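You operate a simulated robot arm through the tools that you are given. There is no shell and no other tool.

You are at the controls of a simulated robot arm. One attempt, no reset.

## Task
Take the glasses out of the washing-up bowl and tip its water away.
Fine: glasses on the rack's lower shelf, water into the large basin, bowl on the corner worktop again; spill less than a teaspoon. Set down upright: green glass, yellow glass.
Where things are to end (x, y in the base frame): green glass within 0.06 m of [1.1, -0.11]; yellow glass within 0.06 m of [1.03, -0.03].

Only the result counts: the job must be done as asked and must still hold three seconds after the hand-in. Knocking over, shifting, dropping, spilling or breaking anything else fails it.

## Robot
A 6-joint arm with a two-finger gripper, fixed in place. Base frame: the origin is on the floor under the middle of its stand, x ahead of it, y to its left, z up; the work surface is at about z = 0.9. Lengths are in m, angles in degrees, forces in N, time in s.
It reaches about 1.572 m from its shoulder. Its first joint turns from -166.0 to 166.0 degrees. Payload 2.45 kg.
Tool frame: the origin (TCP) lies between the finger pads and is the grasp point; the fingertips stand 0.02 m ahead of it; z points along the fingers, y is the line along which they close. The gripper opens to 0.14 m; its body begins 0.168 m behind the TCP.
Orientation is that of the tool frame in the base frame, as [roll, pitch, yaw] about the fixed x, y, z axes, in that order (R = Rz(yaw) Ry(pitch) Rx(roll)). With the fingers straight down and closing along the base's y, the tool's x points along the base's -x, its y along +y and its z along -z.

## Interface
- The arm moves only by the tool move_arm. Its argument "series" is a list of rows, each an object (a shift or turn left out is 0, a gripper value left out holds the last) with "xyz": the shift along the tool's x, y, z in units of 200 mm (1.0 is 200 mm), a list of three; "angular": the turn, a rotation vector about the tool's x, y, z in units of 120 degrees (1.0 is 120 degrees), a list of three. In form: [{"xyz": [dx, dy, dz], "angular": [ax, ay, az]}, ...]. A call has 1 to 20 rows; each row is the pose to reach, as a shift and turn from the pose commanded when the call began, along the tool's axes at that moment. "fingers" is the opening, from 0 (shut) to 1 (fully open), set as the call begins (left out, the last holds). A call with a number of a shift or a turn outside -1 to 1 is refused whole. Rows are played at 5 a second. More than 0.05 m and 8.6 degrees between two rows, or a gripper value outside its range, and nothing of the call is played. A pose out of reach is approached as far as the arm can. The call stops where the force on the tool passes 40 N (or 10 N more than at its start, if that is more) or the arm is blocked; 0.2 s more then pass. Each finger travels about 0.045 m/s and halts on what it meets, pressing with about 36 N; the grip force reading is that of the motor and also rises with nothing between the fingers. The clock runs only during rows and for 0.2 s after the last one: add rows that repeat a pose to give the fingers time. The reply holds the time, the measured pose of the TCP, the force on the tool along the base axes, the opening and the grip force, in the units named above and with some noise, with the torque about the TCP (base axes, N m) and any sound that the robot's microphone picked up, and new pictures: "views" is both (left out), scene, wrist or none.
- Cameras (640 x 400 px; columns grow to the right, rows downward): "scene" is fixed at [0.3992, -0.65, 1.6366]; the picture's right is [0.66, -0.76, 0.00], its down [-0.72, -0.62, -0.30] and it looks along [0.23, 0.20, -0.95] (base axes); focal length 214 px, centre (320, 200). "wrist" rides on the gripper at [0.078, 0.011, -0.209] in the tool frame; the picture's right is [-0.14, 0.99, 0.00], its down [-0.92, -0.13, -0.37] and it looks along [-0.36, -0.05, 0.93] (tool axes); focal length 280 px, centre (320, 200). There is no depth. A picture from a camera that has moved, and an enlarged one, comes with that camera's place and axes in the base frame and with its lens.
- enlarge(camera, box): a new picture of the part [left, top, right, bottom] of that camera's present view, enlarged. It takes no simulated time.
- close_job(): hands the job in; it is judged then, once.

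Nothing tells you positions but the pictures and the camera data. Unless the task says otherwise, let go and move clear before handing in.

The tools are called after "Emit:" by a JSON object that holds its "name" and its "arguments". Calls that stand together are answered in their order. move_arm: Moves the arm, as the interface text tells. Its arguments: {"type":"object","properties":{"series":{"type":"array"},"fingers":{"type":"number"},"views":{"type":"string","enum":["both","scene","wrist","none"]}},"required":["series"]} The other tools are called the same way: enlarge (camera, box) takes an enlarged picture of a part of a camera's view; close_job () hands the job in.

At the start:

```text
time_s: 0.0
tool_pos: [0.8116, -0.0687, 1.2579]
ee_rot: [-180.0, 0.0, 179.9]
ft_force: [-0.2, -0.3, 0.0]
wrist_torque: [0.04, 0.01, 0.02]
opening: 0.1401
gripper_force: 0.1
```

scene: 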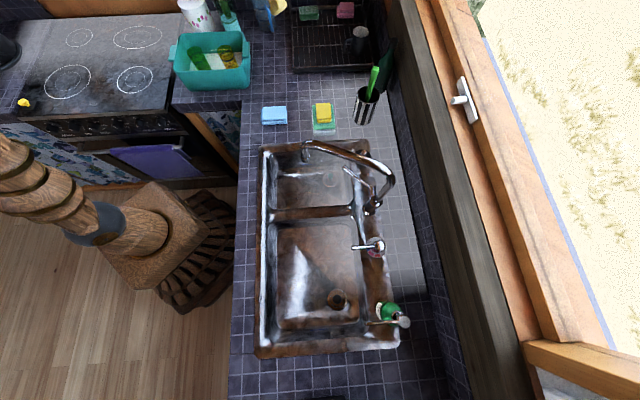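
wrist: 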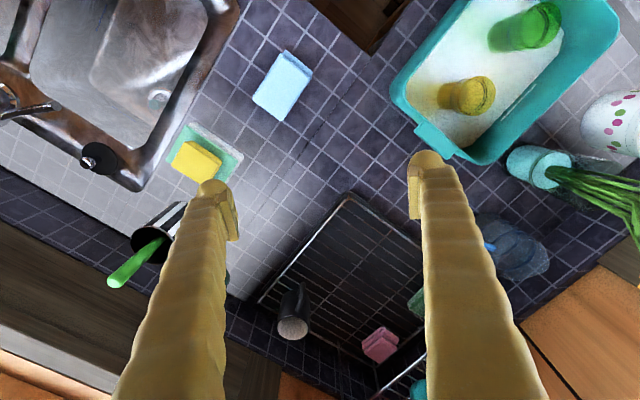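

I see the teal washing-up bowl with a green and a yellow glass at the top left of the scene view, the dish rack at the upper right, and the double sink in the middle. I'll enlarge the views first to work out positions.

Emit:
{"name": "enlarge", "arguments": {"camera": "scene", "box": [150, 0, 310, 100]}}

Emit:
{"name": "enlarge", "arguments": {"camera": "scene", "box": [260, 0, 420, 100]}}

Emit:
{"name": "enlarge", "arguments": {"camera": "scene", "box": [220, 120, 420, 370]}}

Emit:
{"name": "enlarge", "arguments": {"camera": "wrist", "box": [380, 0, 640, 200]}}

Emit:
{"name": "enlarge", "arguments": {"camera": "wrist", "box": [220, 160, 480, 400]}}

```text
4.00 times, centred on (230, 50) of scene
camera zoom: at [0.3992, -0.65, 1.6366], right [0.66, -0.76, 0.0], down [-0.72, -0.62, -0.3], along [0.23, 0.2, -0.95], focal length 858 px, centre (680, 800)
```

zoom: 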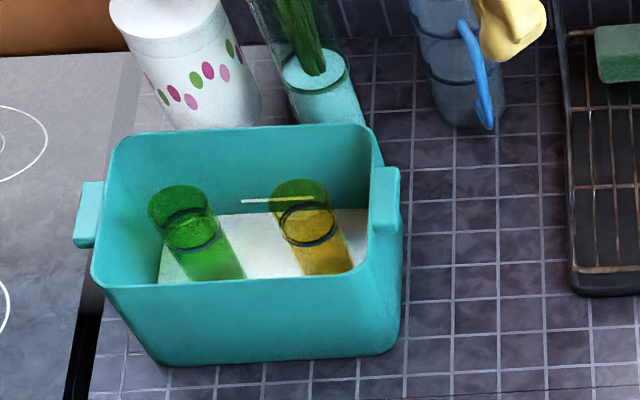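

```text
4.00 times, centred on (340, 50) of scene
camera zoom: at [0.3992, -0.65, 1.6366], right [0.66, -0.76, 0.0], down [-0.72, -0.62, -0.3], along [0.23, 0.2, -0.95], focal length 858 px, centre (240, 800)
```

zoom: 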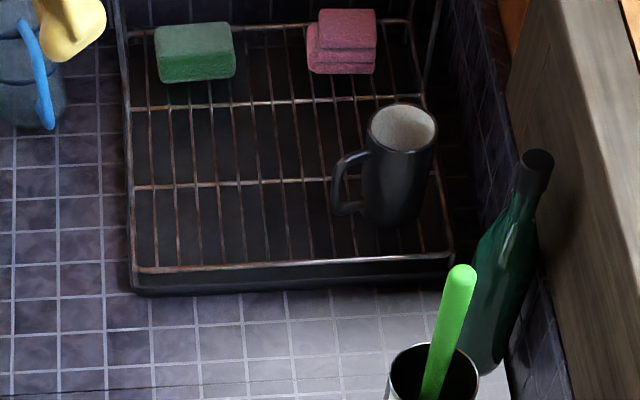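

```text
1.60 times, centred on (320, 245) of scene
camera zoom: at [0.3992, -0.65, 1.6366], right [0.66, -0.76, 0.0], down [-0.72, -0.62, -0.3], along [0.23, 0.2, -0.95], focal length 343 px, centre (320, 128)
```

zoom: 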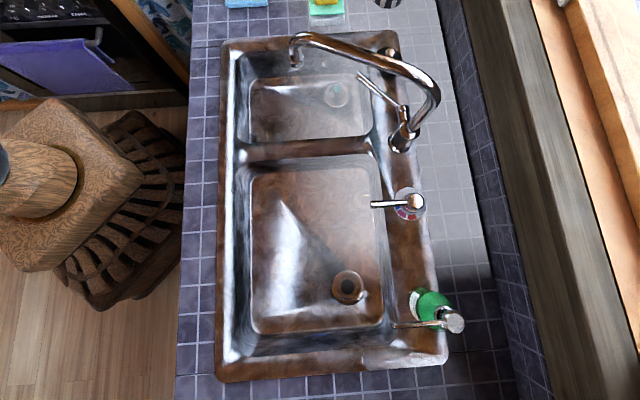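

```text
2.00 times, centred on (510, 100) of wrist
camera zoom: at [0.7327, -0.0583, 1.4689], right [0.14, 0.99, 0.0], down [0.92, -0.13, 0.37], along [0.36, -0.05, -0.93], focal length 561 px, centre (-60, 400)
```

zoom: 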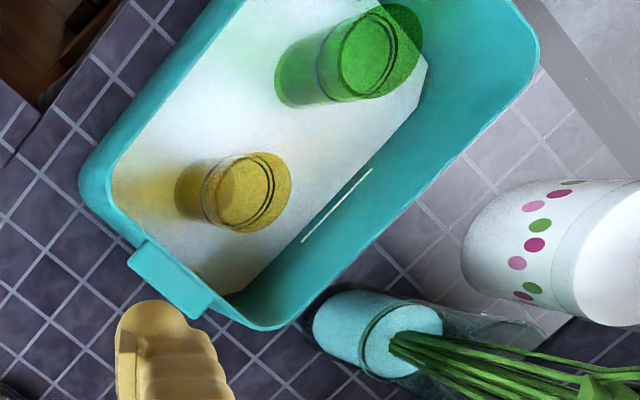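

```text
1.67 times, centred on (350, 280) of wrist
camera zoom: at [0.7327, -0.0583, 1.4689], right [0.14, 0.99, 0.0], down [0.92, -0.13, 0.37], along [0.36, -0.05, -0.93], focal length 467 px, centre (270, 67)
```

zoom: 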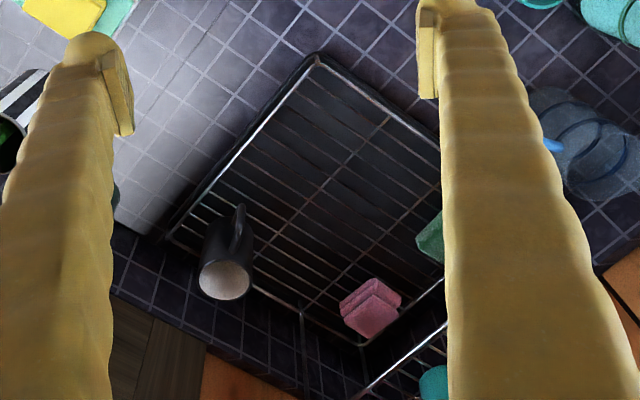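

The glasses look upright in the bowl, with tops near z≈1.0, and the bowl's long axis lies about -45° in the base frame. I'll zoom in further to check the water level, the handles and whether the rack has an upper shelf.

Emit:
{"name": "enlarge", "arguments": {"camera": "scene", "box": [165, 25, 255, 95]}}

Emit:
{"name": "enlarge", "arguments": {"camera": "scene", "box": [285, 0, 385, 80]}}

Emit:
{"name": "enlarge", "arguments": {"camera": "wrist", "box": [420, 0, 580, 100]}}

Emit:
{"name": "enlarge", "arguments": {"camera": "wrist", "box": [400, 100, 500, 200]}}

```text
5.71 times, centred on (210, 60) of scene
camera zoom: at [0.3992, -0.65, 1.6366], right [0.66, -0.76, 0.0], down [-0.72, -0.62, -0.3], along [0.23, 0.2, -0.95], focal length 1226 px, centre (949, 1000)
```

zoom: 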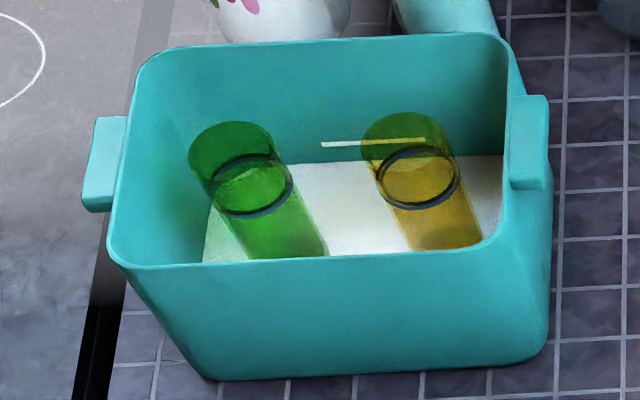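

```text
5.00 times, centred on (335, 40) of scene
camera zoom: at [0.3992, -0.65, 1.6366], right [0.66, -0.76, 0.0], down [-0.72, -0.62, -0.3], along [0.23, 0.2, -0.95], focal length 1072 px, centre (245, 1000)
```

zoom: 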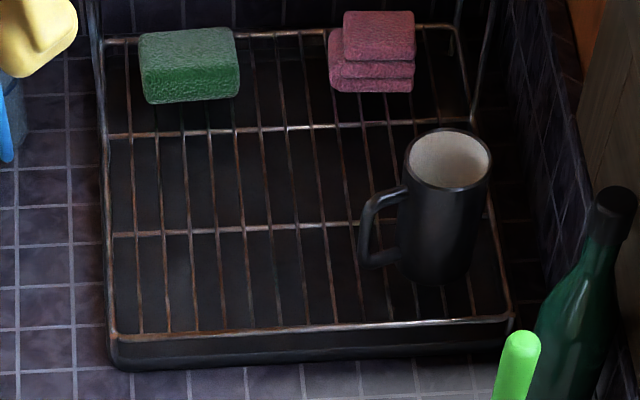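

```text
4.00 times, centred on (500, 50) of wrist
camera zoom: at [0.7327, -0.0583, 1.4689], right [0.14, 0.99, 0.0], down [0.92, -0.13, 0.37], along [0.36, -0.05, -0.93], focal length 1122 px, centre (-400, 800)
```

zoom: 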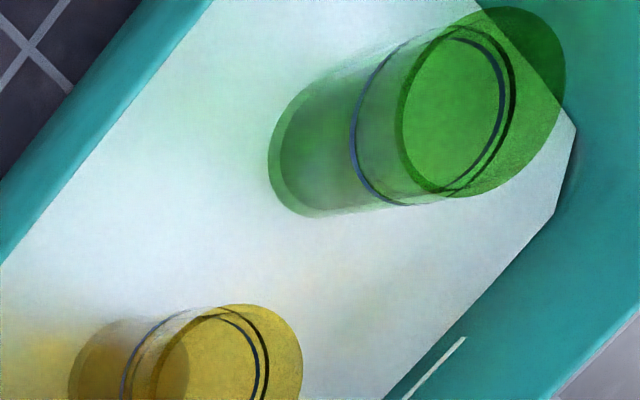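

```text
4.00 times, centred on (450, 150) of wrist
camera zoom: at [0.7327, -0.0583, 1.4689], right [0.14, 0.99, 0.0], down [0.92, -0.13, 0.37], along [0.36, -0.05, -0.93], focal length 1122 px, centre (-200, 400)
```

zoom: 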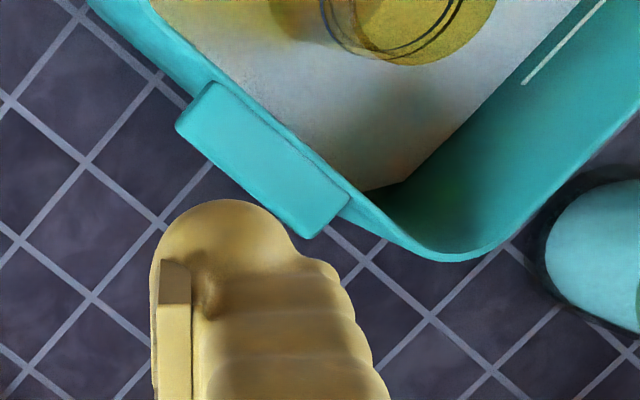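

The glasses stand upright, and a ring near each top may be the waterline. I'll move the wrist camera over the bowl, turned to line up with the bowl, to judge the water level and get an accurate geometry.

Emit:
{"name": "move_arm", "arguments": {"series": [{"xyz": [0.11, 0.165, 0], "angular": [0, 0, -0.0625]}, {"xyz": [0.22, 0.33, 0], "angular": [0, 0, -0.125]}, {"xyz": [0.33, 0.495, 0], "angular": [0, 0, -0.1875]}, {"xyz": [0.44, 0.66, 0], "angular": [0, 0, -0.25]}, {"xyz": [0.55, 0.825, 0], "angular": [0, 0, -0.3125]}, {"xyz": [0.658, 0.99, 0], "angular": [0, 0, -0.375]}, {"xyz": [0.658, 0.99, 0], "angular": [0, 0, -0.375]}], "fingers": 1}}

```text
time_s: 1.6
tool_pos: [0.6763, 0.131, 1.2603]
ee_rot: [180.0, 0.0, -134.9]
ft_force: [0.2, -0.1, 0.5]
wrist_torque: [-0.03, 0.0, -0.01]
opening: 0.1399
gripper_force: 0.1
camera wrist: at [0.6139, 0.0818, 1.4712], right [-0.6, 0.8, 0.0], down [0.74, 0.56, 0.37], along [0.29, 0.22, -0.93], focal length 280 px, centre (320, 200)
```

scene: 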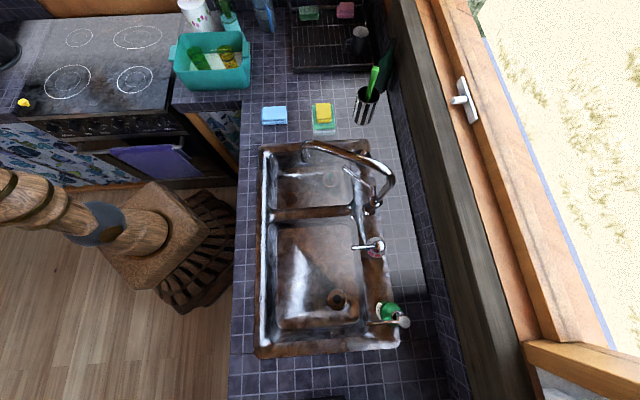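
wrist: 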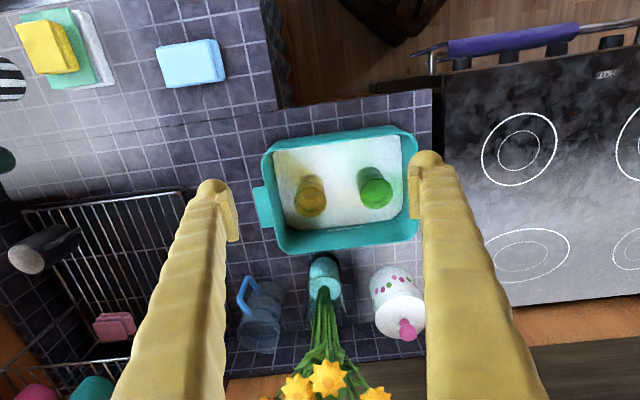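

The view is now square with the bowl, and the rack, vase and canister are visible too. I'll enlarge the bowl and rack areas.

Emit:
{"name": "enlarge", "arguments": {"camera": "wrist", "box": [240, 110, 440, 270]}}

Emit:
{"name": "enlarge", "arguments": {"camera": "wrist", "box": [0, 180, 200, 400]}}

Emit:
{"name": "enlarge", "arguments": {"camera": "wrist", "box": [270, 150, 410, 250]}}

```text
2.50 times, centred on (340, 190) of wrist
camera zoom: at [0.6139, 0.0818, 1.4712], right [-0.6, 0.8, 0.0], down [0.74, 0.56, 0.37], along [0.29, 0.22, -0.93], focal length 701 px, centre (270, 225)
```

zoom: 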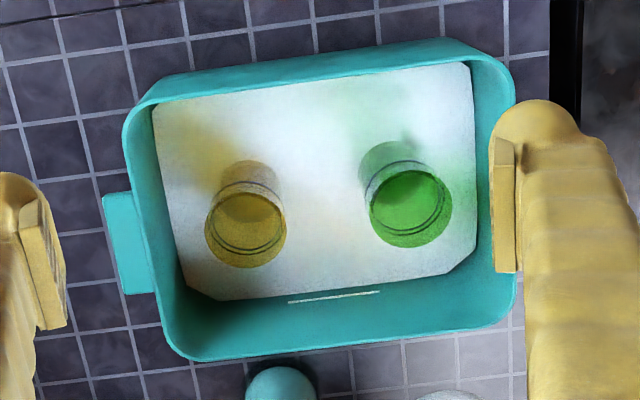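

```text
1.82 times, centred on (100, 290) of wrist
camera zoom: at [0.6139, 0.0818, 1.4712], right [-0.6, 0.8, 0.0], down [0.74, 0.56, 0.37], along [0.29, 0.22, -0.93], focal length 510 px, centre (720, 36)
```

zoom: 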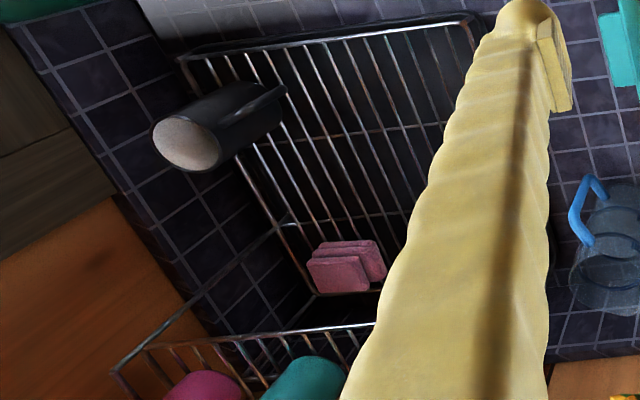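

```text
4.00 times, centred on (340, 200) of wrist
camera zoom: at [0.6139, 0.0818, 1.4712], right [-0.6, 0.8, 0.0], down [0.74, 0.56, 0.37], along [0.29, 0.22, -0.93], focal length 1122 px, centre (240, 200)
```

zoom: 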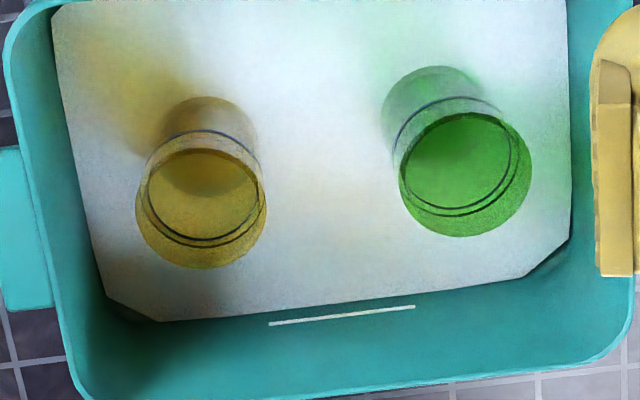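

The white octagon is the water surface at about z≈0.935. The glasses are wider at the top, so they are upright; green is near (0.69, 0.27) and yellow near (0.776, 0.184), tops at about 1.0. There is more finger room across the bowl's short axis, so I'll turn the gripper to close along it and hover over the green glass.

Emit:
{"name": "move_arm", "arguments": {"series": [{"xyz": [-0.0447, 0.0365, 0.05], "angular": [0, 0, 0.0621]}, {"xyz": [-0.0895, 0.0731, 0.1], "angular": [0, 0, 0.1243]}, {"xyz": [-0.134, 0.1096, 0.15], "angular": [0, 0, 0.1864]}, {"xyz": [-0.179, 0.146, 0.2], "angular": [0, 0, 0.2486]}, {"xyz": [-0.224, 0.1827, 0.25], "angular": [0, 0, 0.3107]}, {"xyz": [-0.2685, 0.219, 0.3], "angular": [0, 0, 0.3729]}, {"xyz": [-0.313, 0.2558, 0.35], "angular": [0, 0, 0.435]}, {"xyz": [-0.358, 0.292, 0.4], "angular": [0, 0, 0.4972]}, {"xyz": [-0.403, 0.329, 0.45], "angular": [0, 0, 0.5593]}, {"xyz": [-0.4475, 0.3654, 0.5], "angular": [0, 0, 0.6215]}, {"xyz": [-0.492, 0.402, 0.55], "angular": [0, 0, 0.6836]}, {"xyz": [-0.537, 0.4385, 0.6], "angular": [0, 0, 0.7458]}, {"xyz": [-0.537, 0.4385, 0.6], "angular": [0, 0, 0.7458]}]}}

Emit:
{"name": "enlarge", "arguments": {"camera": "scene", "box": [285, 40, 365, 80]}}

```text
time_s: 4.4
tool_pos: [0.6938, 0.2676, 1.1379]
ee_rot: [179.9, 0.0, 135.5]
ft_force: [0.7, 0.3, 0.2]
wrist_torque: [-0.01, 0.02, -0.03]
opening: 0.1401
gripper_force: 0.0
camera wrist: at [0.6451, 0.3288, 1.3484], right [0.79, 0.61, 0.0], down [0.57, -0.74, 0.37], along [0.22, -0.29, -0.93], focal length 280 px, centre (320, 200)
```

scene: 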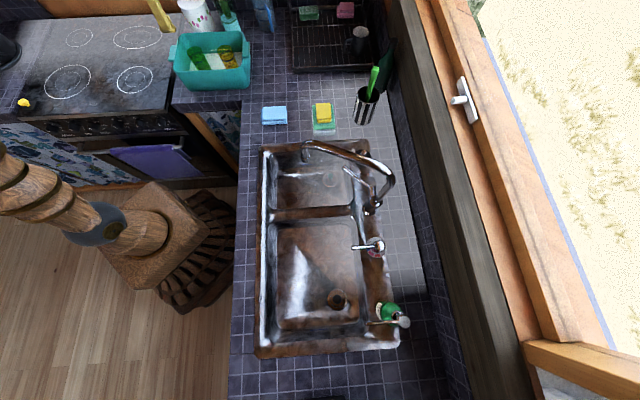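
wrist: 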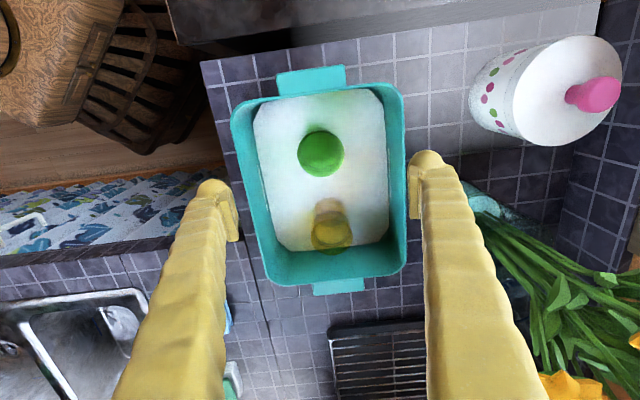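

```text
8.00 times, centred on (325, 60) of scene
camera zoom: at [0.3992, -0.65, 1.6366], right [0.66, -0.76, 0.0], down [-0.72, -0.62, -0.3], along [0.23, 0.2, -0.95], focal length 1716 px, centre (280, 1320)
```

zoom: 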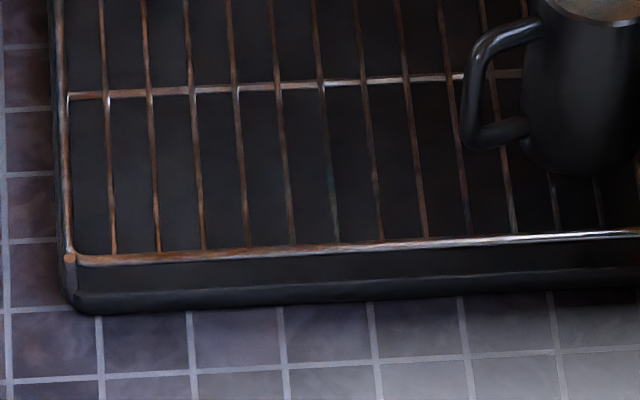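

The gripper is now almost straight above the green glass. I'll zoom in to check the centring.

Emit:
{"name": "enlarge", "arguments": {"camera": "wrist", "box": [270, 110, 370, 190]}}

Emit:
{"name": "enlarge", "arguments": {"camera": "wrist", "box": [220, 60, 420, 300]}}

```text
5.00 times, centred on (320, 150) of wrist
camera zoom: at [0.6451, 0.3288, 1.3484], right [0.79, 0.61, 0.0], down [0.57, -0.74, 0.37], along [0.22, -0.29, -0.93], focal length 1402 px, centre (320, 450)
```

zoom: 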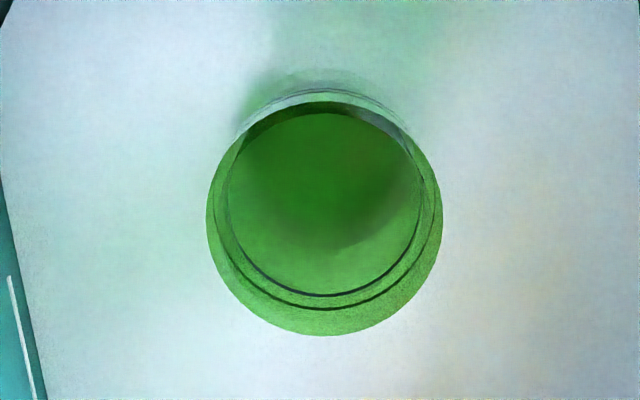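

```text
1.67 times, centred on (320, 180) of wrist
camera zoom: at [0.6451, 0.3288, 1.3484], right [0.79, 0.61, 0.0], down [0.57, -0.74, 0.37], along [0.22, -0.29, -0.93], focal length 467 px, centre (320, 233)
```

zoom: 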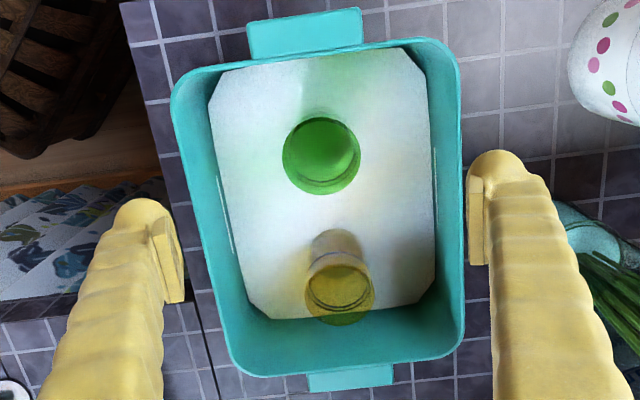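

The centring is within about 3 mm. I'll narrow the fingers to about 75 mm, correct the offset and come down to just above the rim before entering the bowl.

Emit:
{"name": "move_arm", "arguments": {"series": [{"xyz": [0.015, 0.0085, 0]}, {"xyz": [0.015, 0.0085, 0.1]}, {"xyz": [0.015, 0.0085, 0.2]}, {"xyz": [0.015, 0.0085, 0.3]}, {"xyz": [0.015, 0.0085, 0.4]}, {"xyz": [0.015, 0.0085, 0.5]}, {"xyz": [0.015, 0.0085, 0.5]}], "fingers": 0.535}}

```text
time_s: 6.0
tool_pos: [0.6941, 0.2698, 1.0389]
ee_rot: [179.9, 0.0, 135.5]
ft_force: [-0.2, 0.6, 0.1]
wrist_torque: [0.0, 0.0, -0.01]
opening: 0.0751
gripper_force: 0.0
camera wrist: at [0.6454, 0.3327, 1.2494], right [0.79, 0.61, 0.0], down [0.57, -0.74, 0.37], along [0.23, -0.29, -0.93], focal length 280 px, centre (320, 200)
```

scene: 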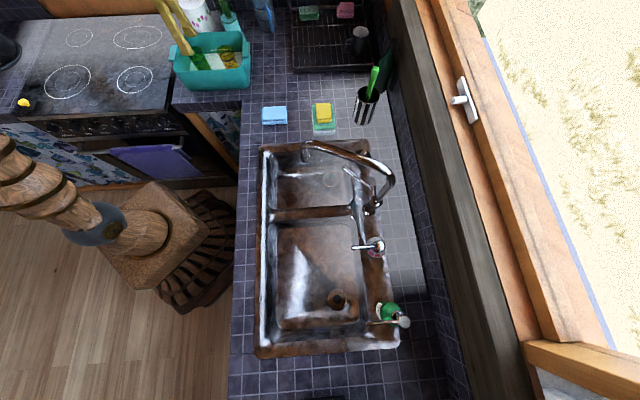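
wrist: 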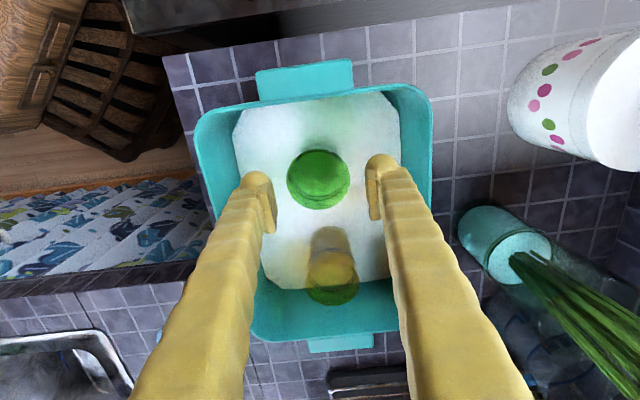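

The fingers straddle the glass with clearance to both bowl walls. I'll go down to about z=0.966, keeping the fingertips above the water.

Emit:
{"name": "move_arm", "arguments": {"series": [{"xyz": [0, 0, 0.07]}, {"xyz": [0, 0, 0.14]}, {"xyz": [0, 0, 0.21]}, {"xyz": [0, 0, 0.28]}, {"xyz": [0, 0, 0.365]}, {"xyz": [0, 0, 0.365]}]}}

Emit:
{"name": "enlarge", "arguments": {"camera": "wrist", "box": [240, 110, 400, 230]}}

Emit:
{"name": "enlarge", "arguments": {"camera": "scene", "box": [150, 0, 270, 95]}}

```text
time_s: 7.4
tool_pos: [0.6934, 0.2721, 0.9651]
ee_rot: [-179.9, 0.0, 135.5]
ft_force: [-0.4, 0.0, 0.9]
wrist_torque: [-0.01, 0.0, 0.01]
opening: 0.0746
gripper_force: 0.0
camera wrist: at [0.6445, 0.3334, 1.175], right [0.79, 0.61, 0.0], down [0.57, -0.74, 0.37], along [0.23, -0.29, -0.93], focal length 280 px, centre (320, 200)
```

scene: 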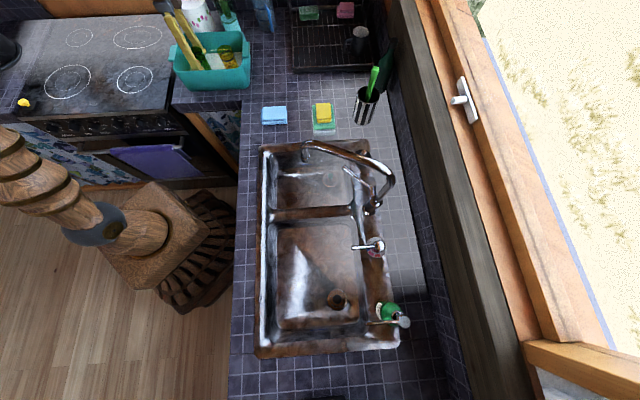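
wrist: 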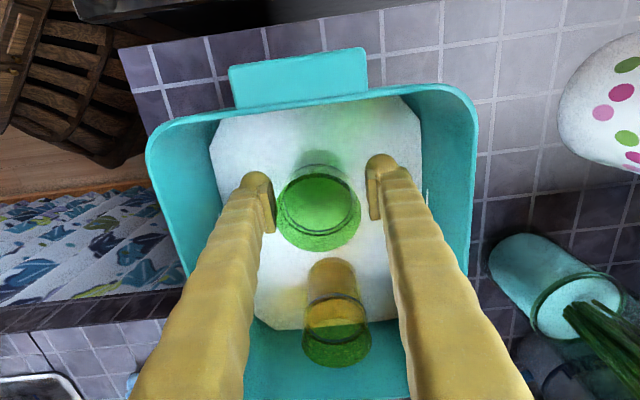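

```text
3.33 times, centred on (320, 170) of wrist
camera zoom: at [0.6445, 0.3334, 1.175], right [0.79, 0.61, 0.0], down [0.57, -0.74, 0.37], along [0.23, -0.29, -0.93], focal length 935 px, centre (320, 300)
```

zoom: 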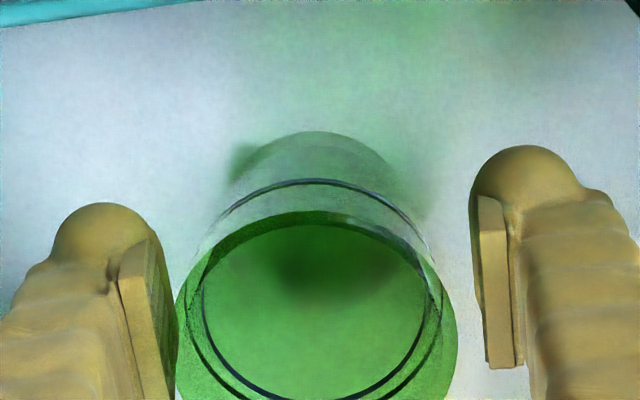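

```text
4.21 times, centred on (210, 48) of scene
camera zoom: at [0.3992, -0.65, 1.6366], right [0.66, -0.76, 0.0], down [-0.72, -0.62, -0.3], along [0.23, 0.2, -0.95], focal length 903 px, centre (783, 842)
```

zoom: 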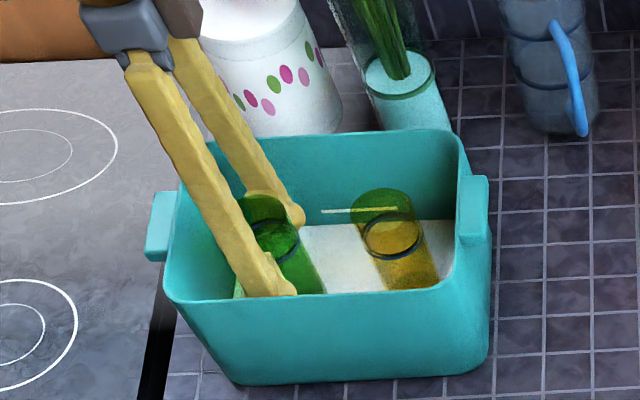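

The fingers are centred on the glass with gaps on both sides. Now I close on it, holding position.

Emit:
{"name": "move_arm", "arguments": {"series": [{"xyz": [0, 0, 0]}, {"xyz": [0, 0, 0]}, {"xyz": [0, 0, 0]}, {"xyz": [0, 0, 0]}, {"xyz": [0, 0, 0]}], "fingers": 0, "views": "wrist"}}

```text
time_s: 8.6
tool_pos: [0.6928, 0.2722, 0.9662]
ee_rot: [-180.0, 0.0, 135.5]
ft_force: [0.9, 0.1, -0.1]
wrist_torque: [0.03, 0.0, -0.02]
opening: 0.0604
gripper_force: 35.8
camera wrist: at [0.6444, 0.3334, 1.1751], right [0.79, 0.61, 0.0], down [0.57, -0.74, 0.37], along [0.22, -0.29, -0.93], focal length 280 px, centre (320, 200)
```

wrist: 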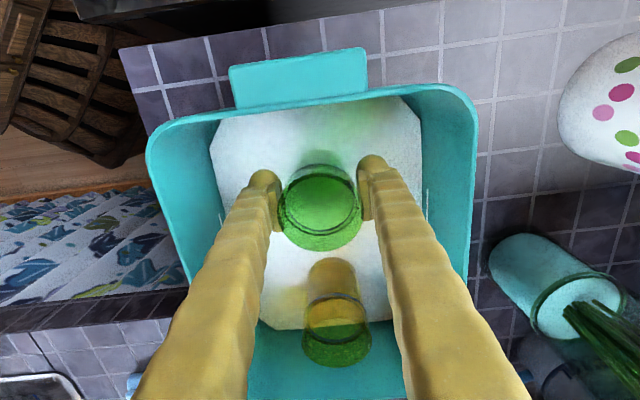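

The grip holds at 60 mm with about 36 N. I'll lift slowly and read the weight.

Emit:
{"name": "move_arm", "arguments": {"series": [{"xyz": [0, 0, -0.03]}, {"xyz": [0, 0, -0.08]}, {"xyz": [0, 0, -0.15]}, {"xyz": [0, 0, -0.25]}, {"xyz": [0, 0, -0.35]}, {"xyz": [0, 0, -0.45]}, {"xyz": [0, 0, -0.55]}, {"xyz": [0, 0, -0.65]}, {"xyz": [0, 0, -0.75]}, {"xyz": [0, 0, -0.8]}, {"xyz": [0, 0, -0.8]}]}}

Emit:
{"name": "enlarge", "arguments": {"camera": "wrist", "box": [220, 100, 420, 300]}}

Emit:
{"name": "enlarge", "arguments": {"camera": "scene", "box": [150, 0, 270, 95]}}

```text
time_s: 11.0
tool_pos: [0.6912, 0.2699, 1.1263]
ee_rot: [179.9, 0.0, 135.6]
ft_force: [0.7, 0.7, -1.3]
wrist_torque: [0.01, 0.02, 0.02]
opening: 0.0604
gripper_force: 36.1
camera wrist: at [0.6432, 0.3318, 1.3359], right [0.79, 0.61, 0.0], down [0.57, -0.74, 0.37], along [0.22, -0.29, -0.93], focal length 280 px, centre (320, 200)
```

scene: 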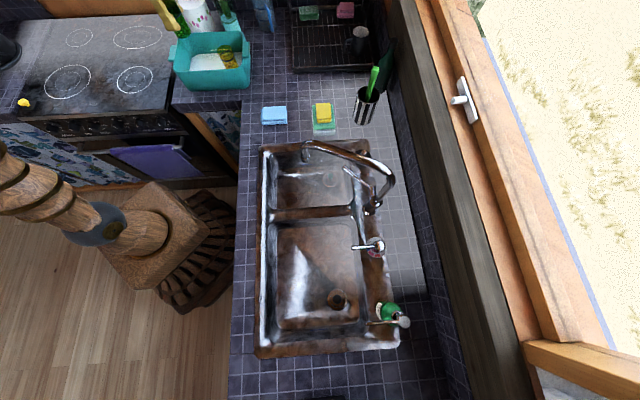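
wrist: 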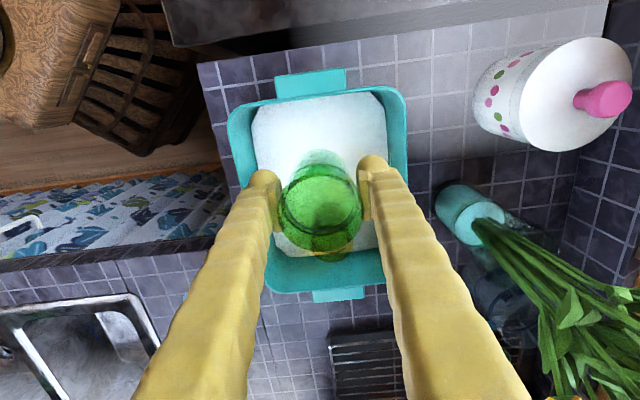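

```text
2.00 times, centred on (320, 200) of wrist
camera zoom: at [0.6432, 0.3318, 1.3359], right [0.79, 0.61, 0.0], down [0.57, -0.74, 0.37], along [0.22, -0.29, -0.93], focal length 561 px, centre (320, 200)
```

zoom: 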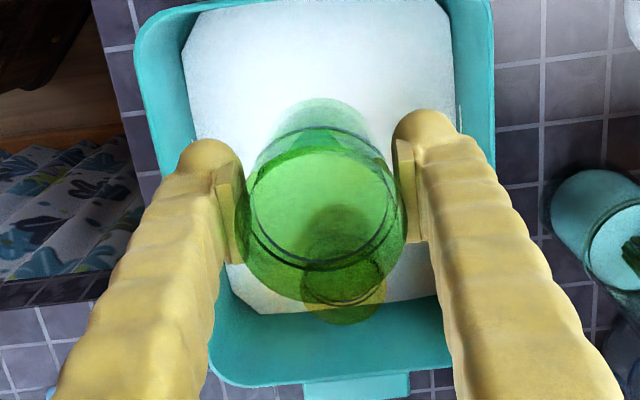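

```text
4.21 times, centred on (210, 48) of scene
camera zoom: at [0.3992, -0.65, 1.6366], right [0.66, -0.76, 0.0], down [-0.72, -0.62, -0.3], along [0.23, 0.2, -0.95], focal length 903 px, centre (783, 842)
```

zoom: 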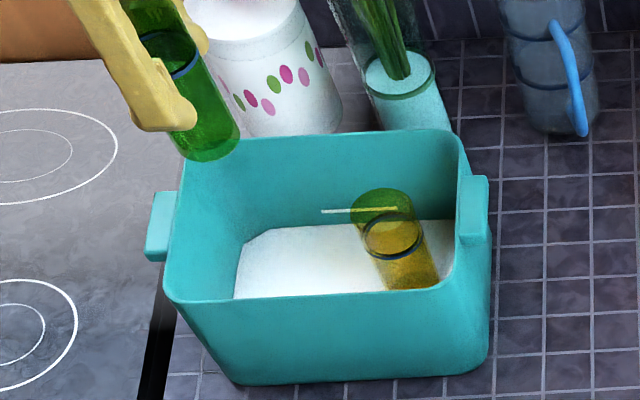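

The green glass is held (about 1.3 N, so it's essentially empty, and the ring is just a band on the glass). I'll carry it upright toward the rack's front row, in steps.

Emit:
{"name": "move_arm", "arguments": {"series": [{"xyz": [-0.08, 0.002, -0.02]}, {"xyz": [-0.22, 0.005, -0.04]}, {"xyz": [-0.38, 0.008, -0.06]}, {"xyz": [-0.54, 0.012, -0.07]}, {"xyz": [-0.7, 0.016, -0.07]}, {"xyz": [-0.86, 0.02, -0.07]}, {"xyz": [-1.0, 0.025, -0.07]}], "views": "none"}}

Emit:
{"name": "move_arm", "arguments": {"series": [{"xyz": [-0.14, 0.003, 0]}, {"xyz": [-0.3, 0.007, 0]}, {"xyz": [-0.46, 0.011, 0]}, {"xyz": [-0.62, 0.015, 0]}, {"xyz": [-0.78, 0.02, 0]}, {"xyz": [-0.92, 0.023, 0]}, {"xyz": [-1.0, 0.025, 0]}, {"xyz": [-1.0, 0.025, 0]}], "views": "both"}}

```text
time_s: 12.6
tool_pos: [0.838, 0.1346, 1.141]
ee_rot: [-179.8, 0.0, 135.6]
ft_force: [0.2, -0.9, -1.1]
wrist_torque: [0.0, -0.04, 0.02]
opening: 0.0608
gripper_force: 36.1
```

```text
time_s: 14.4
tool_pos: [0.9863, -0.0025, 1.1403]
ee_rot: [180.0, 0.0, 135.6]
ft_force: [0.1, 0.2, -1.4]
wrist_torque: [0.01, -0.04, 0.01]
opening: 0.0604
gripper_force: 36.0
camera wrist: at [0.9374, 0.0595, 1.35], right [0.79, 0.61, 0.0], down [0.57, -0.74, 0.37], along [0.22, -0.29, -0.93], focal length 280 px, centre (320, 200)
```

scene: 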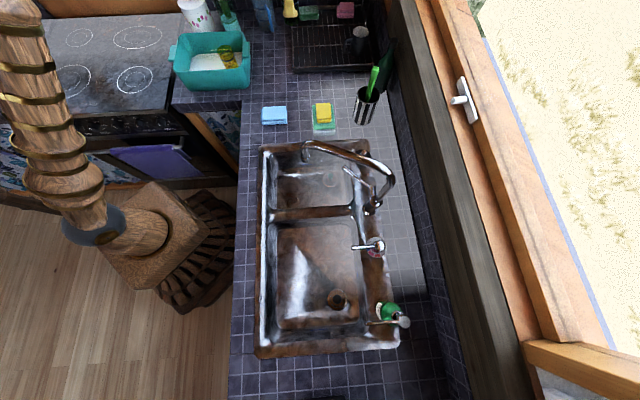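
wrist: 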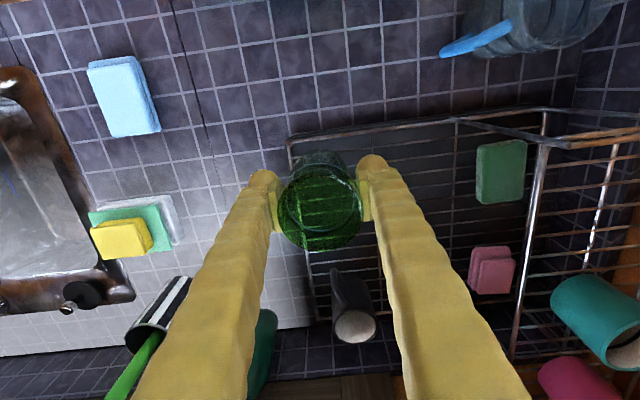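

The rack is in view now. I'll zoom in to find the wires and the mug relative to the target.

Emit:
{"name": "enlarge", "arguments": {"camera": "wrist", "box": [270, 110, 470, 310]}}

Emit:
{"name": "enlarge", "arguments": {"camera": "wrist", "box": [270, 220, 400, 350]}}

Emit:
{"name": "enlarge", "arguments": {"camera": "scene", "box": [265, 0, 385, 80]}}

```text
2.00 times, centred on (370, 210) of wrist
camera zoom: at [0.9374, 0.0595, 1.35], right [0.79, 0.61, 0.0], down [0.57, -0.74, 0.37], along [0.22, -0.29, -0.93], focal length 561 px, centre (220, 180)
```

zoom: 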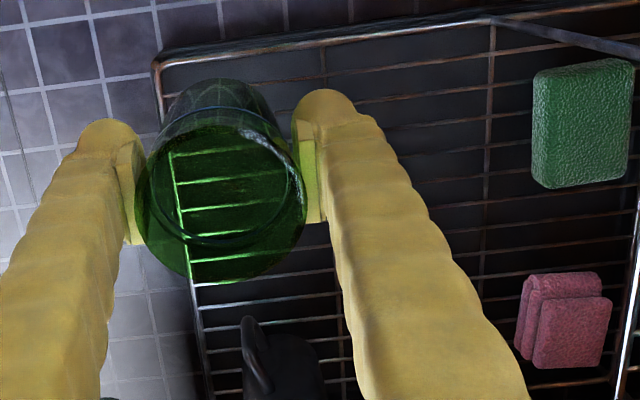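

```text
3.08 times, centred on (335, 285) of wrist
camera zoom: at [0.9374, 0.0595, 1.35], right [0.79, 0.61, 0.0], down [0.57, -0.74, 0.37], along [0.22, -0.29, -0.93], focal length 863 px, centre (274, -62)
```

zoom: 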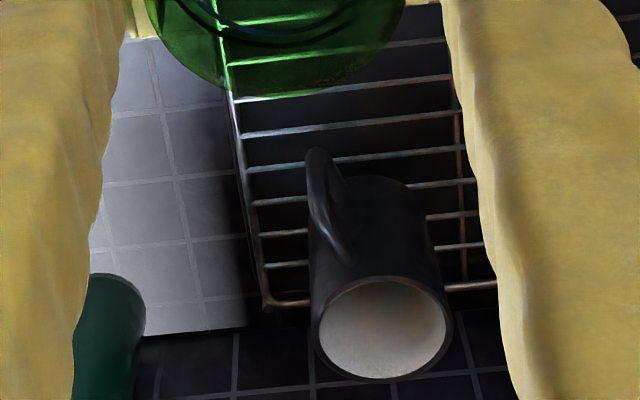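

```text
5.00 times, centred on (325, 40) of scene
camera zoom: at [0.3992, -0.65, 1.6366], right [0.66, -0.76, 0.0], down [-0.72, -0.62, -0.3], along [0.23, 0.2, -0.95], focal length 1072 px, centre (295, 1000)
```

zoom: 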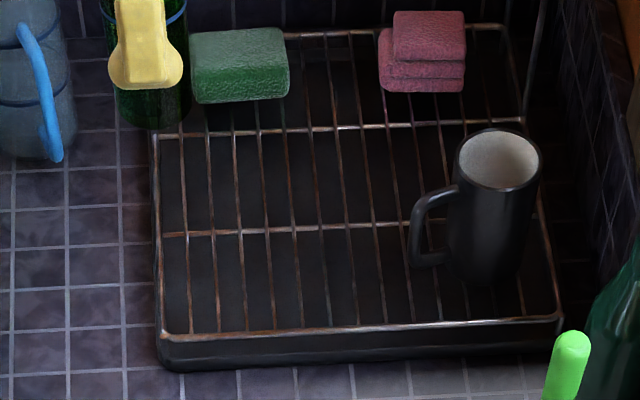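

Both cameras agree on the rack corner with the wires at z≈0.936 and about 24 mm apart. I'll move the green glass over (1.092, -0.101), which sits midway between two wires, and lower it partway.

Emit:
{"name": "move_arm", "arguments": {"series": [{"xyz": [-0.12, 0.003, 0]}, {"xyz": [-0.27, 0.006, 0]}, {"xyz": [-0.42, 0.009, 0]}, {"xyz": [-0.57, 0.012, 0]}, {"xyz": [-0.68, 0.015, 0.05]}, {"xyz": [-0.723, 0.016, 0.15]}, {"xyz": [-0.723, 0.016, 0.27]}, {"xyz": [-0.723, 0.016, 0.38]}, {"xyz": [-0.723, 0.016, 0.4]}]}}

Emit:
{"name": "enlarge", "arguments": {"camera": "wrist", "box": [220, 100, 420, 300]}}

Emit:
{"name": "enlarge", "arguments": {"camera": "scene", "box": [275, 0, 395, 80]}}

```text
time_s: 16.4
tool_pos: [1.0908, -0.1007, 1.0595]
ee_rot: [-180.0, 0.0, 135.5]
ft_force: [0.3, 0.2, -1.5]
wrist_torque: [0.02, -0.01, -0.02]
opening: 0.0605
gripper_force: 35.9
camera wrist: at [1.0425, -0.0391, 1.27], right [0.79, 0.61, 0.0], down [0.57, -0.74, 0.37], along [0.23, -0.29, -0.93], focal length 280 px, centre (320, 200)
```

scene: 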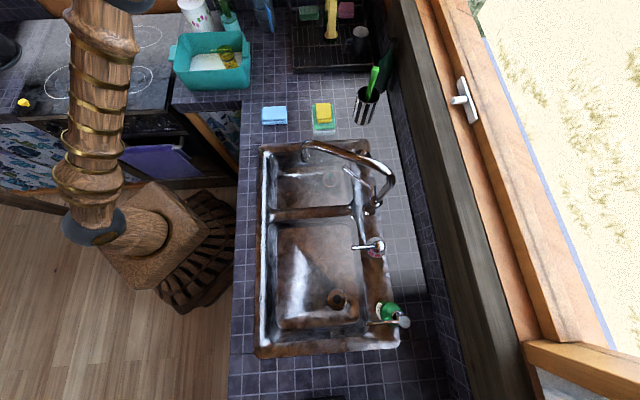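
wrist: 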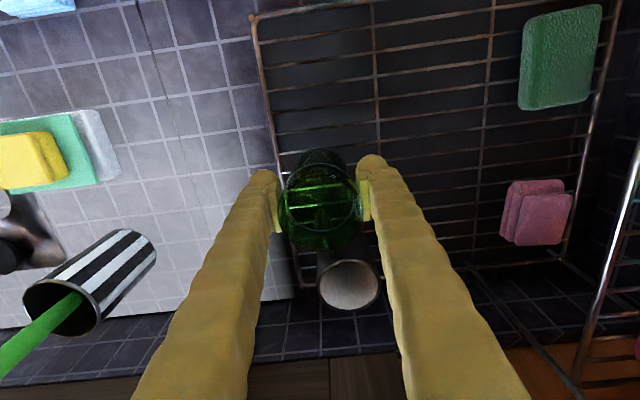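

```text
2.00 times, centred on (320, 200) of wrist
camera zoom: at [1.0425, -0.0391, 1.27], right [0.79, 0.61, 0.0], down [0.57, -0.74, 0.37], along [0.23, -0.29, -0.93], focal length 561 px, centre (320, 200)
```

zoom: 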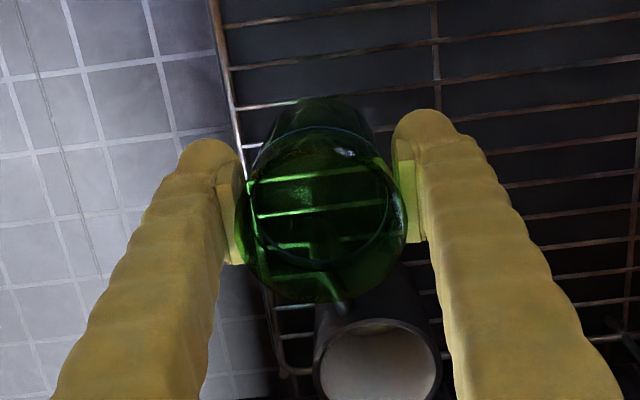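

```text
5.00 times, centred on (335, 40) of scene
camera zoom: at [0.3992, -0.65, 1.6366], right [0.66, -0.76, 0.0], down [-0.72, -0.62, -0.3], along [0.23, 0.2, -0.95], focal length 1072 px, centre (245, 1000)
```

zoom: 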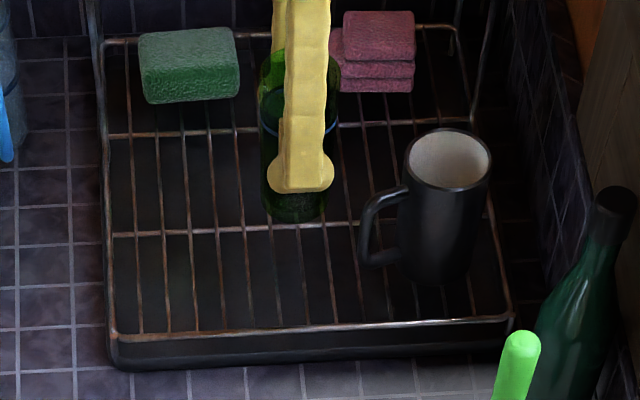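

The glass is centred between two wires and clear of the mug. I'll lower it gently to near contact.

Emit:
{"name": "move_arm", "arguments": {"series": [{"xyz": [0, 0, 0.08]}, {"xyz": [0, 0, 0.16]}, {"xyz": [0, 0, 0.23]}, {"xyz": [0, 0, 0.27]}, {"xyz": [0, 0, 0.28]}, {"xyz": [0, 0, 0.28]}]}}

Emit:
{"name": "enlarge", "arguments": {"camera": "scene", "box": [295, 20, 375, 75]}}

```text
time_s: 17.8
tool_pos: [1.0902, -0.1014, 1.0036]
ee_rot: [180.0, 0.0, 135.5]
ft_force: [0.1, 0.1, -2.2]
wrist_torque: [0.04, -0.01, 0.04]
opening: 0.0608
gripper_force: 36.2
camera wrist: at [1.0415, -0.0397, 1.2128], right [0.79, 0.61, 0.0], down [0.57, -0.74, 0.37], along [0.22, -0.29, -0.93], focal length 280 px, centre (320, 200)
```

scene: 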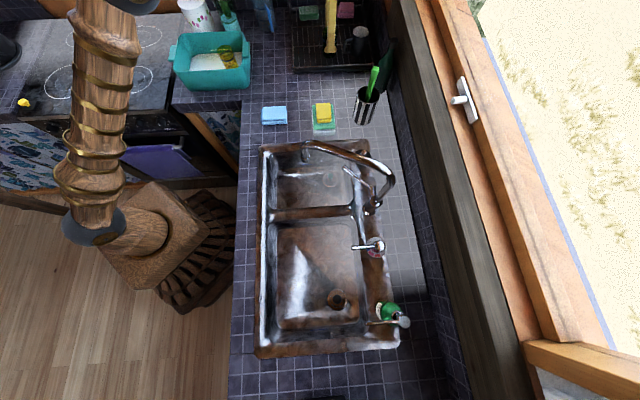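
wrist: 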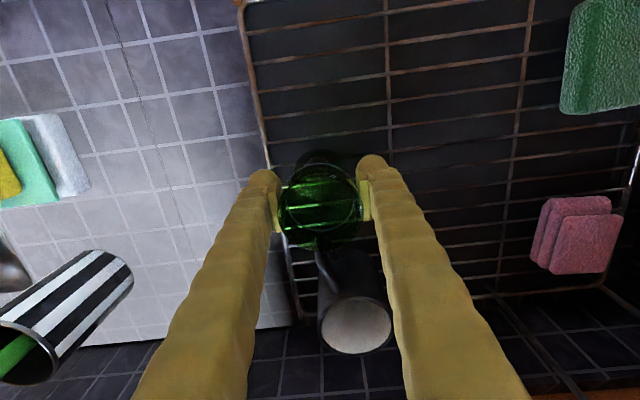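

```text
7.27 times, centred on (335, 48) of scene
camera zoom: at [0.3992, -0.65, 1.6366], right [0.66, -0.76, 0.0], down [-0.72, -0.62, -0.3], along [0.23, 0.2, -0.95], focal length 1560 px, centre (211, 1309)
```

zoom: 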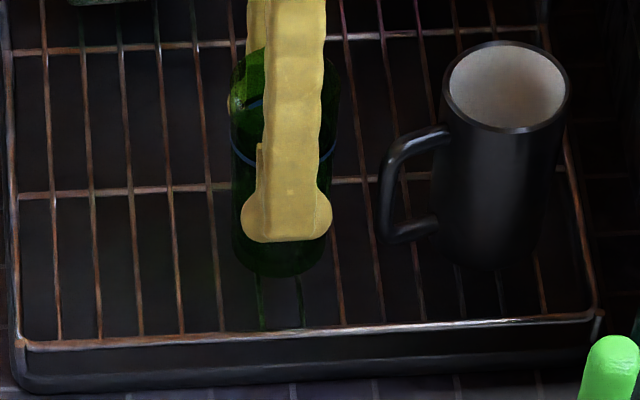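

The glass is lined up between two wires, just above them. I'll go down in 2 mm steps and watch the force for contact.

Emit:
{"name": "move_arm", "arguments": {"series": [{"xyz": [0, 0, 0.01]}, {"xyz": [0, 0, 0.02]}, {"xyz": [0, 0, 0.02]}], "views": "none"}}

Emit:
{"name": "move_arm", "arguments": {"series": [{"xyz": [0, 0, 0.01]}, {"xyz": [0, 0, 0.01]}], "views": "none"}}

```text
time_s: 18.6
tool_pos: [1.0906, -0.1021, 0.9995]
ee_rot: [180.0, 0.0, 135.6]
ft_force: [0.4, 0.0, -0.7]
wrist_torque: [0.01, 0.03, 0.01]
opening: 0.0604
gripper_force: 36.1
```

```text
time_s: 19.2
tool_pos: [1.0894, -0.1011, 0.998]
ee_rot: [-180.0, 0.0, 135.5]
ft_force: [0.6, 0.4, -1.3]
wrist_torque: [-0.02, -0.03, 0.01]
opening: 0.0606
gripper_force: 35.3
```

No clear contact yet at z≈0.998, so I'll continue down in small steps.

Emit:
{"name": "move_arm", "arguments": {"series": [{"xyz": [0, 0, 0.01]}, {"xyz": [0, 0, 0.01]}], "views": "none"}}

Emit:
{"name": "move_arm", "arguments": {"series": [{"xyz": [0, 0, 0.01]}, {"xyz": [0, 0, 0.01]}], "views": "none"}}

```text
time_s: 19.8
tool_pos: [1.0904, -0.1015, 0.9964]
ee_rot: [180.0, 0.0, 135.4]
ft_force: [0.1, -1.0, -2.7]
wrist_torque: [0.01, 0.0, -0.02]
opening: 0.0606
gripper_force: 36.1
```

```text
time_s: 20.4
tool_pos: [1.0905, -0.1013, 0.9937]
ee_rot: [180.0, 0.0, 135.5]
ft_force: [-0.8, 0.2, -1.1]
wrist_torque: [-0.03, 0.01, -0.02]
opening: 0.0607
gripper_force: 35.5
```

Emit:
{"name": "move_arm", "arguments": {"series": [{"xyz": [0, 0, 0.01]}, {"xyz": [0, 0, 0.01]}], "views": "wrist"}}

Emit:
{"name": "enlarge", "arguments": {"camera": "scene", "box": [310, 35, 350, 70]}}

```text
time_s: 21.0
tool_pos: [1.0894, -0.1007, 0.991]
ee_rot: [180.0, 0.0, 135.5]
ft_force: [-0.6, 0.3, -1.4]
wrist_torque: [-0.05, 0.0, -0.02]
opening: 0.0604
gripper_force: 35.9
camera wrist: at [1.0424, -0.039, 1.2015], right [0.79, 0.61, 0.0], down [0.57, -0.74, 0.37], along [0.22, -0.29, -0.93], focal length 280 px, centre (320, 200)
```

wrist: 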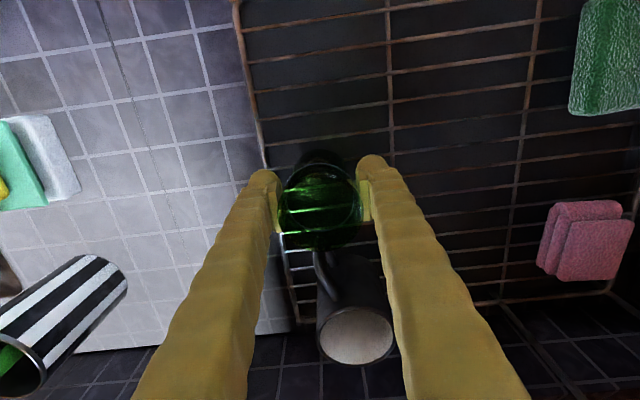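

```text
11.43 times, centred on (330, 52) of scene
camera zoom: at [0.3992, -0.65, 1.6366], right [0.66, -0.76, 0.0], down [-0.72, -0.62, -0.3], along [0.23, 0.2, -0.95], focal length 2451 px, centre (206, 1886)
```

zoom: 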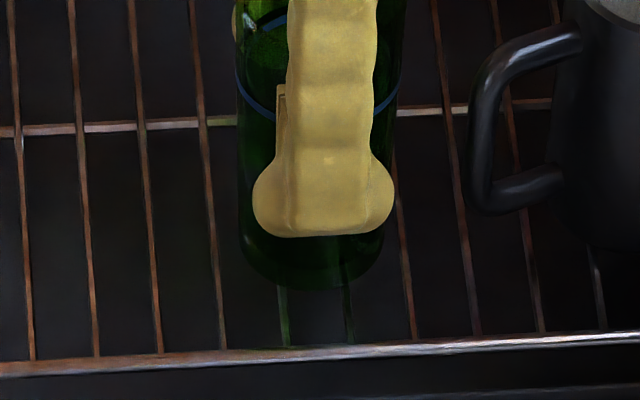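

By the geometry the glass is within a couple of millimetres of the wires. Continuing in small steps.

Emit:
{"name": "move_arm", "arguments": {"series": [{"xyz": [0, 0, 0.008]}, {"xyz": [0, 0, 0.008]}], "views": "none"}}

Emit:
{"name": "move_arm", "arguments": {"series": [{"xyz": [0, 0, 0.008]}, {"xyz": [0, 0, 0.008]}], "views": "none"}}

```text
time_s: 21.6
tool_pos: [1.0904, -0.1017, 0.9897]
ee_rot: [180.0, 0.1, 135.5]
ft_force: [-1.5, -1.3, 13.1]
wrist_torque: [0.06, 0.1, 0.01]
opening: 0.0602
gripper_force: 36.0
```

```text
time_s: 22.2
tool_pos: [1.0906, -0.1008, 0.9907]
ee_rot: [179.9, 0.1, 135.4]
ft_force: [2.0, -3.0, 31.7]
wrist_torque: [-0.12, -0.12, 0.03]
opening: 0.061
gripper_force: 36.1
```

Contact: the glass is standing on the shelf. I'll ease off the downward force, then open the fingers.

Emit:
{"name": "move_arm", "arguments": {"series": [{"xyz": [0, 0, -0.008]}, {"xyz": [0, 0, -0.012]}, {"xyz": [0, 0, -0.012]}], "views": "none"}}

Emit:
{"name": "move_arm", "arguments": {"series": [{"xyz": [0, 0, 0]}, {"xyz": [0, 0, 0]}, {"xyz": [0, 0, 0]}, {"xyz": [0, 0, 0]}], "fingers": 0.56, "views": "wrist"}}

Emit:
{"name": "enlarge", "arguments": {"camera": "scene", "box": [295, 20, 375, 75]}}

```text
time_s: 23.0
tool_pos: [1.0909, -0.1009, 0.9901]
ee_rot: [-179.9, -0.2, 135.5]
ft_force: [1.0, -2.4, 6.0]
wrist_torque: [-0.22, -0.26, 0.01]
opening: 0.0605
gripper_force: 35.6
```

```text
time_s: 24.0
tool_pos: [1.0907, -0.1013, 0.9933]
ee_rot: [-179.9, 0.1, 135.4]
ft_force: [-0.6, 0.4, 0.3]
wrist_torque: [-0.02, 0.02, 0.01]
opening: 0.0783
gripper_force: 0.0
camera wrist: at [1.0424, -0.0389, 1.2014], right [0.79, 0.61, 0.0], down [0.57, -0.74, 0.37], along [0.22, -0.29, -0.93], focal length 280 px, centre (320, 200)
```

wrist: 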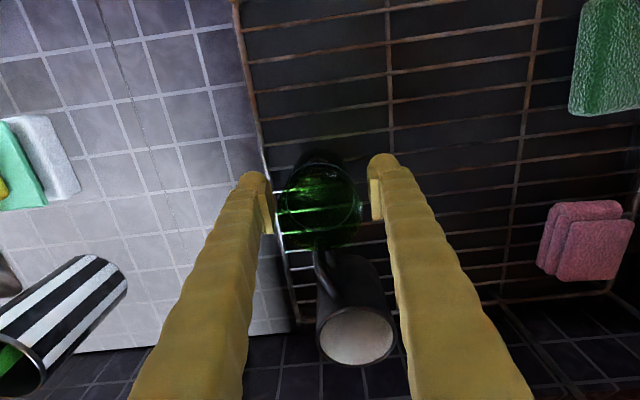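

```text
7.27 times, centred on (335, 48) of scene
camera zoom: at [0.3992, -0.65, 1.6366], right [0.66, -0.76, 0.0], down [-0.72, -0.62, -0.3], along [0.23, 0.2, -0.95], focal length 1560 px, centre (211, 1309)
```

zoom: 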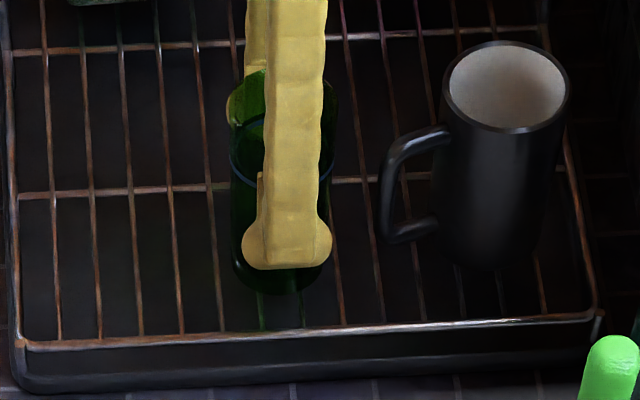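

The fingers have opened. I'll check the gap on both sides before lifting away.

Emit:
{"name": "enlarge", "arguments": {"camera": "wrist", "box": [240, 140, 400, 260]}}

```text
3.33 times, centred on (320, 200) of wrist
camera zoom: at [1.0424, -0.0389, 1.2014], right [0.79, 0.61, 0.0], down [0.57, -0.74, 0.37], along [0.22, -0.29, -0.93], focal length 935 px, centre (320, 200)
```

zoom: 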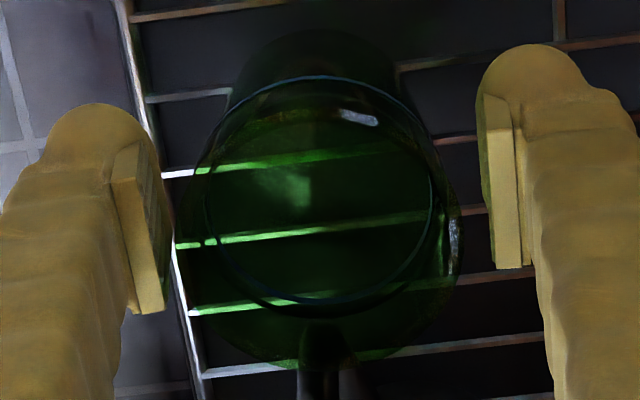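

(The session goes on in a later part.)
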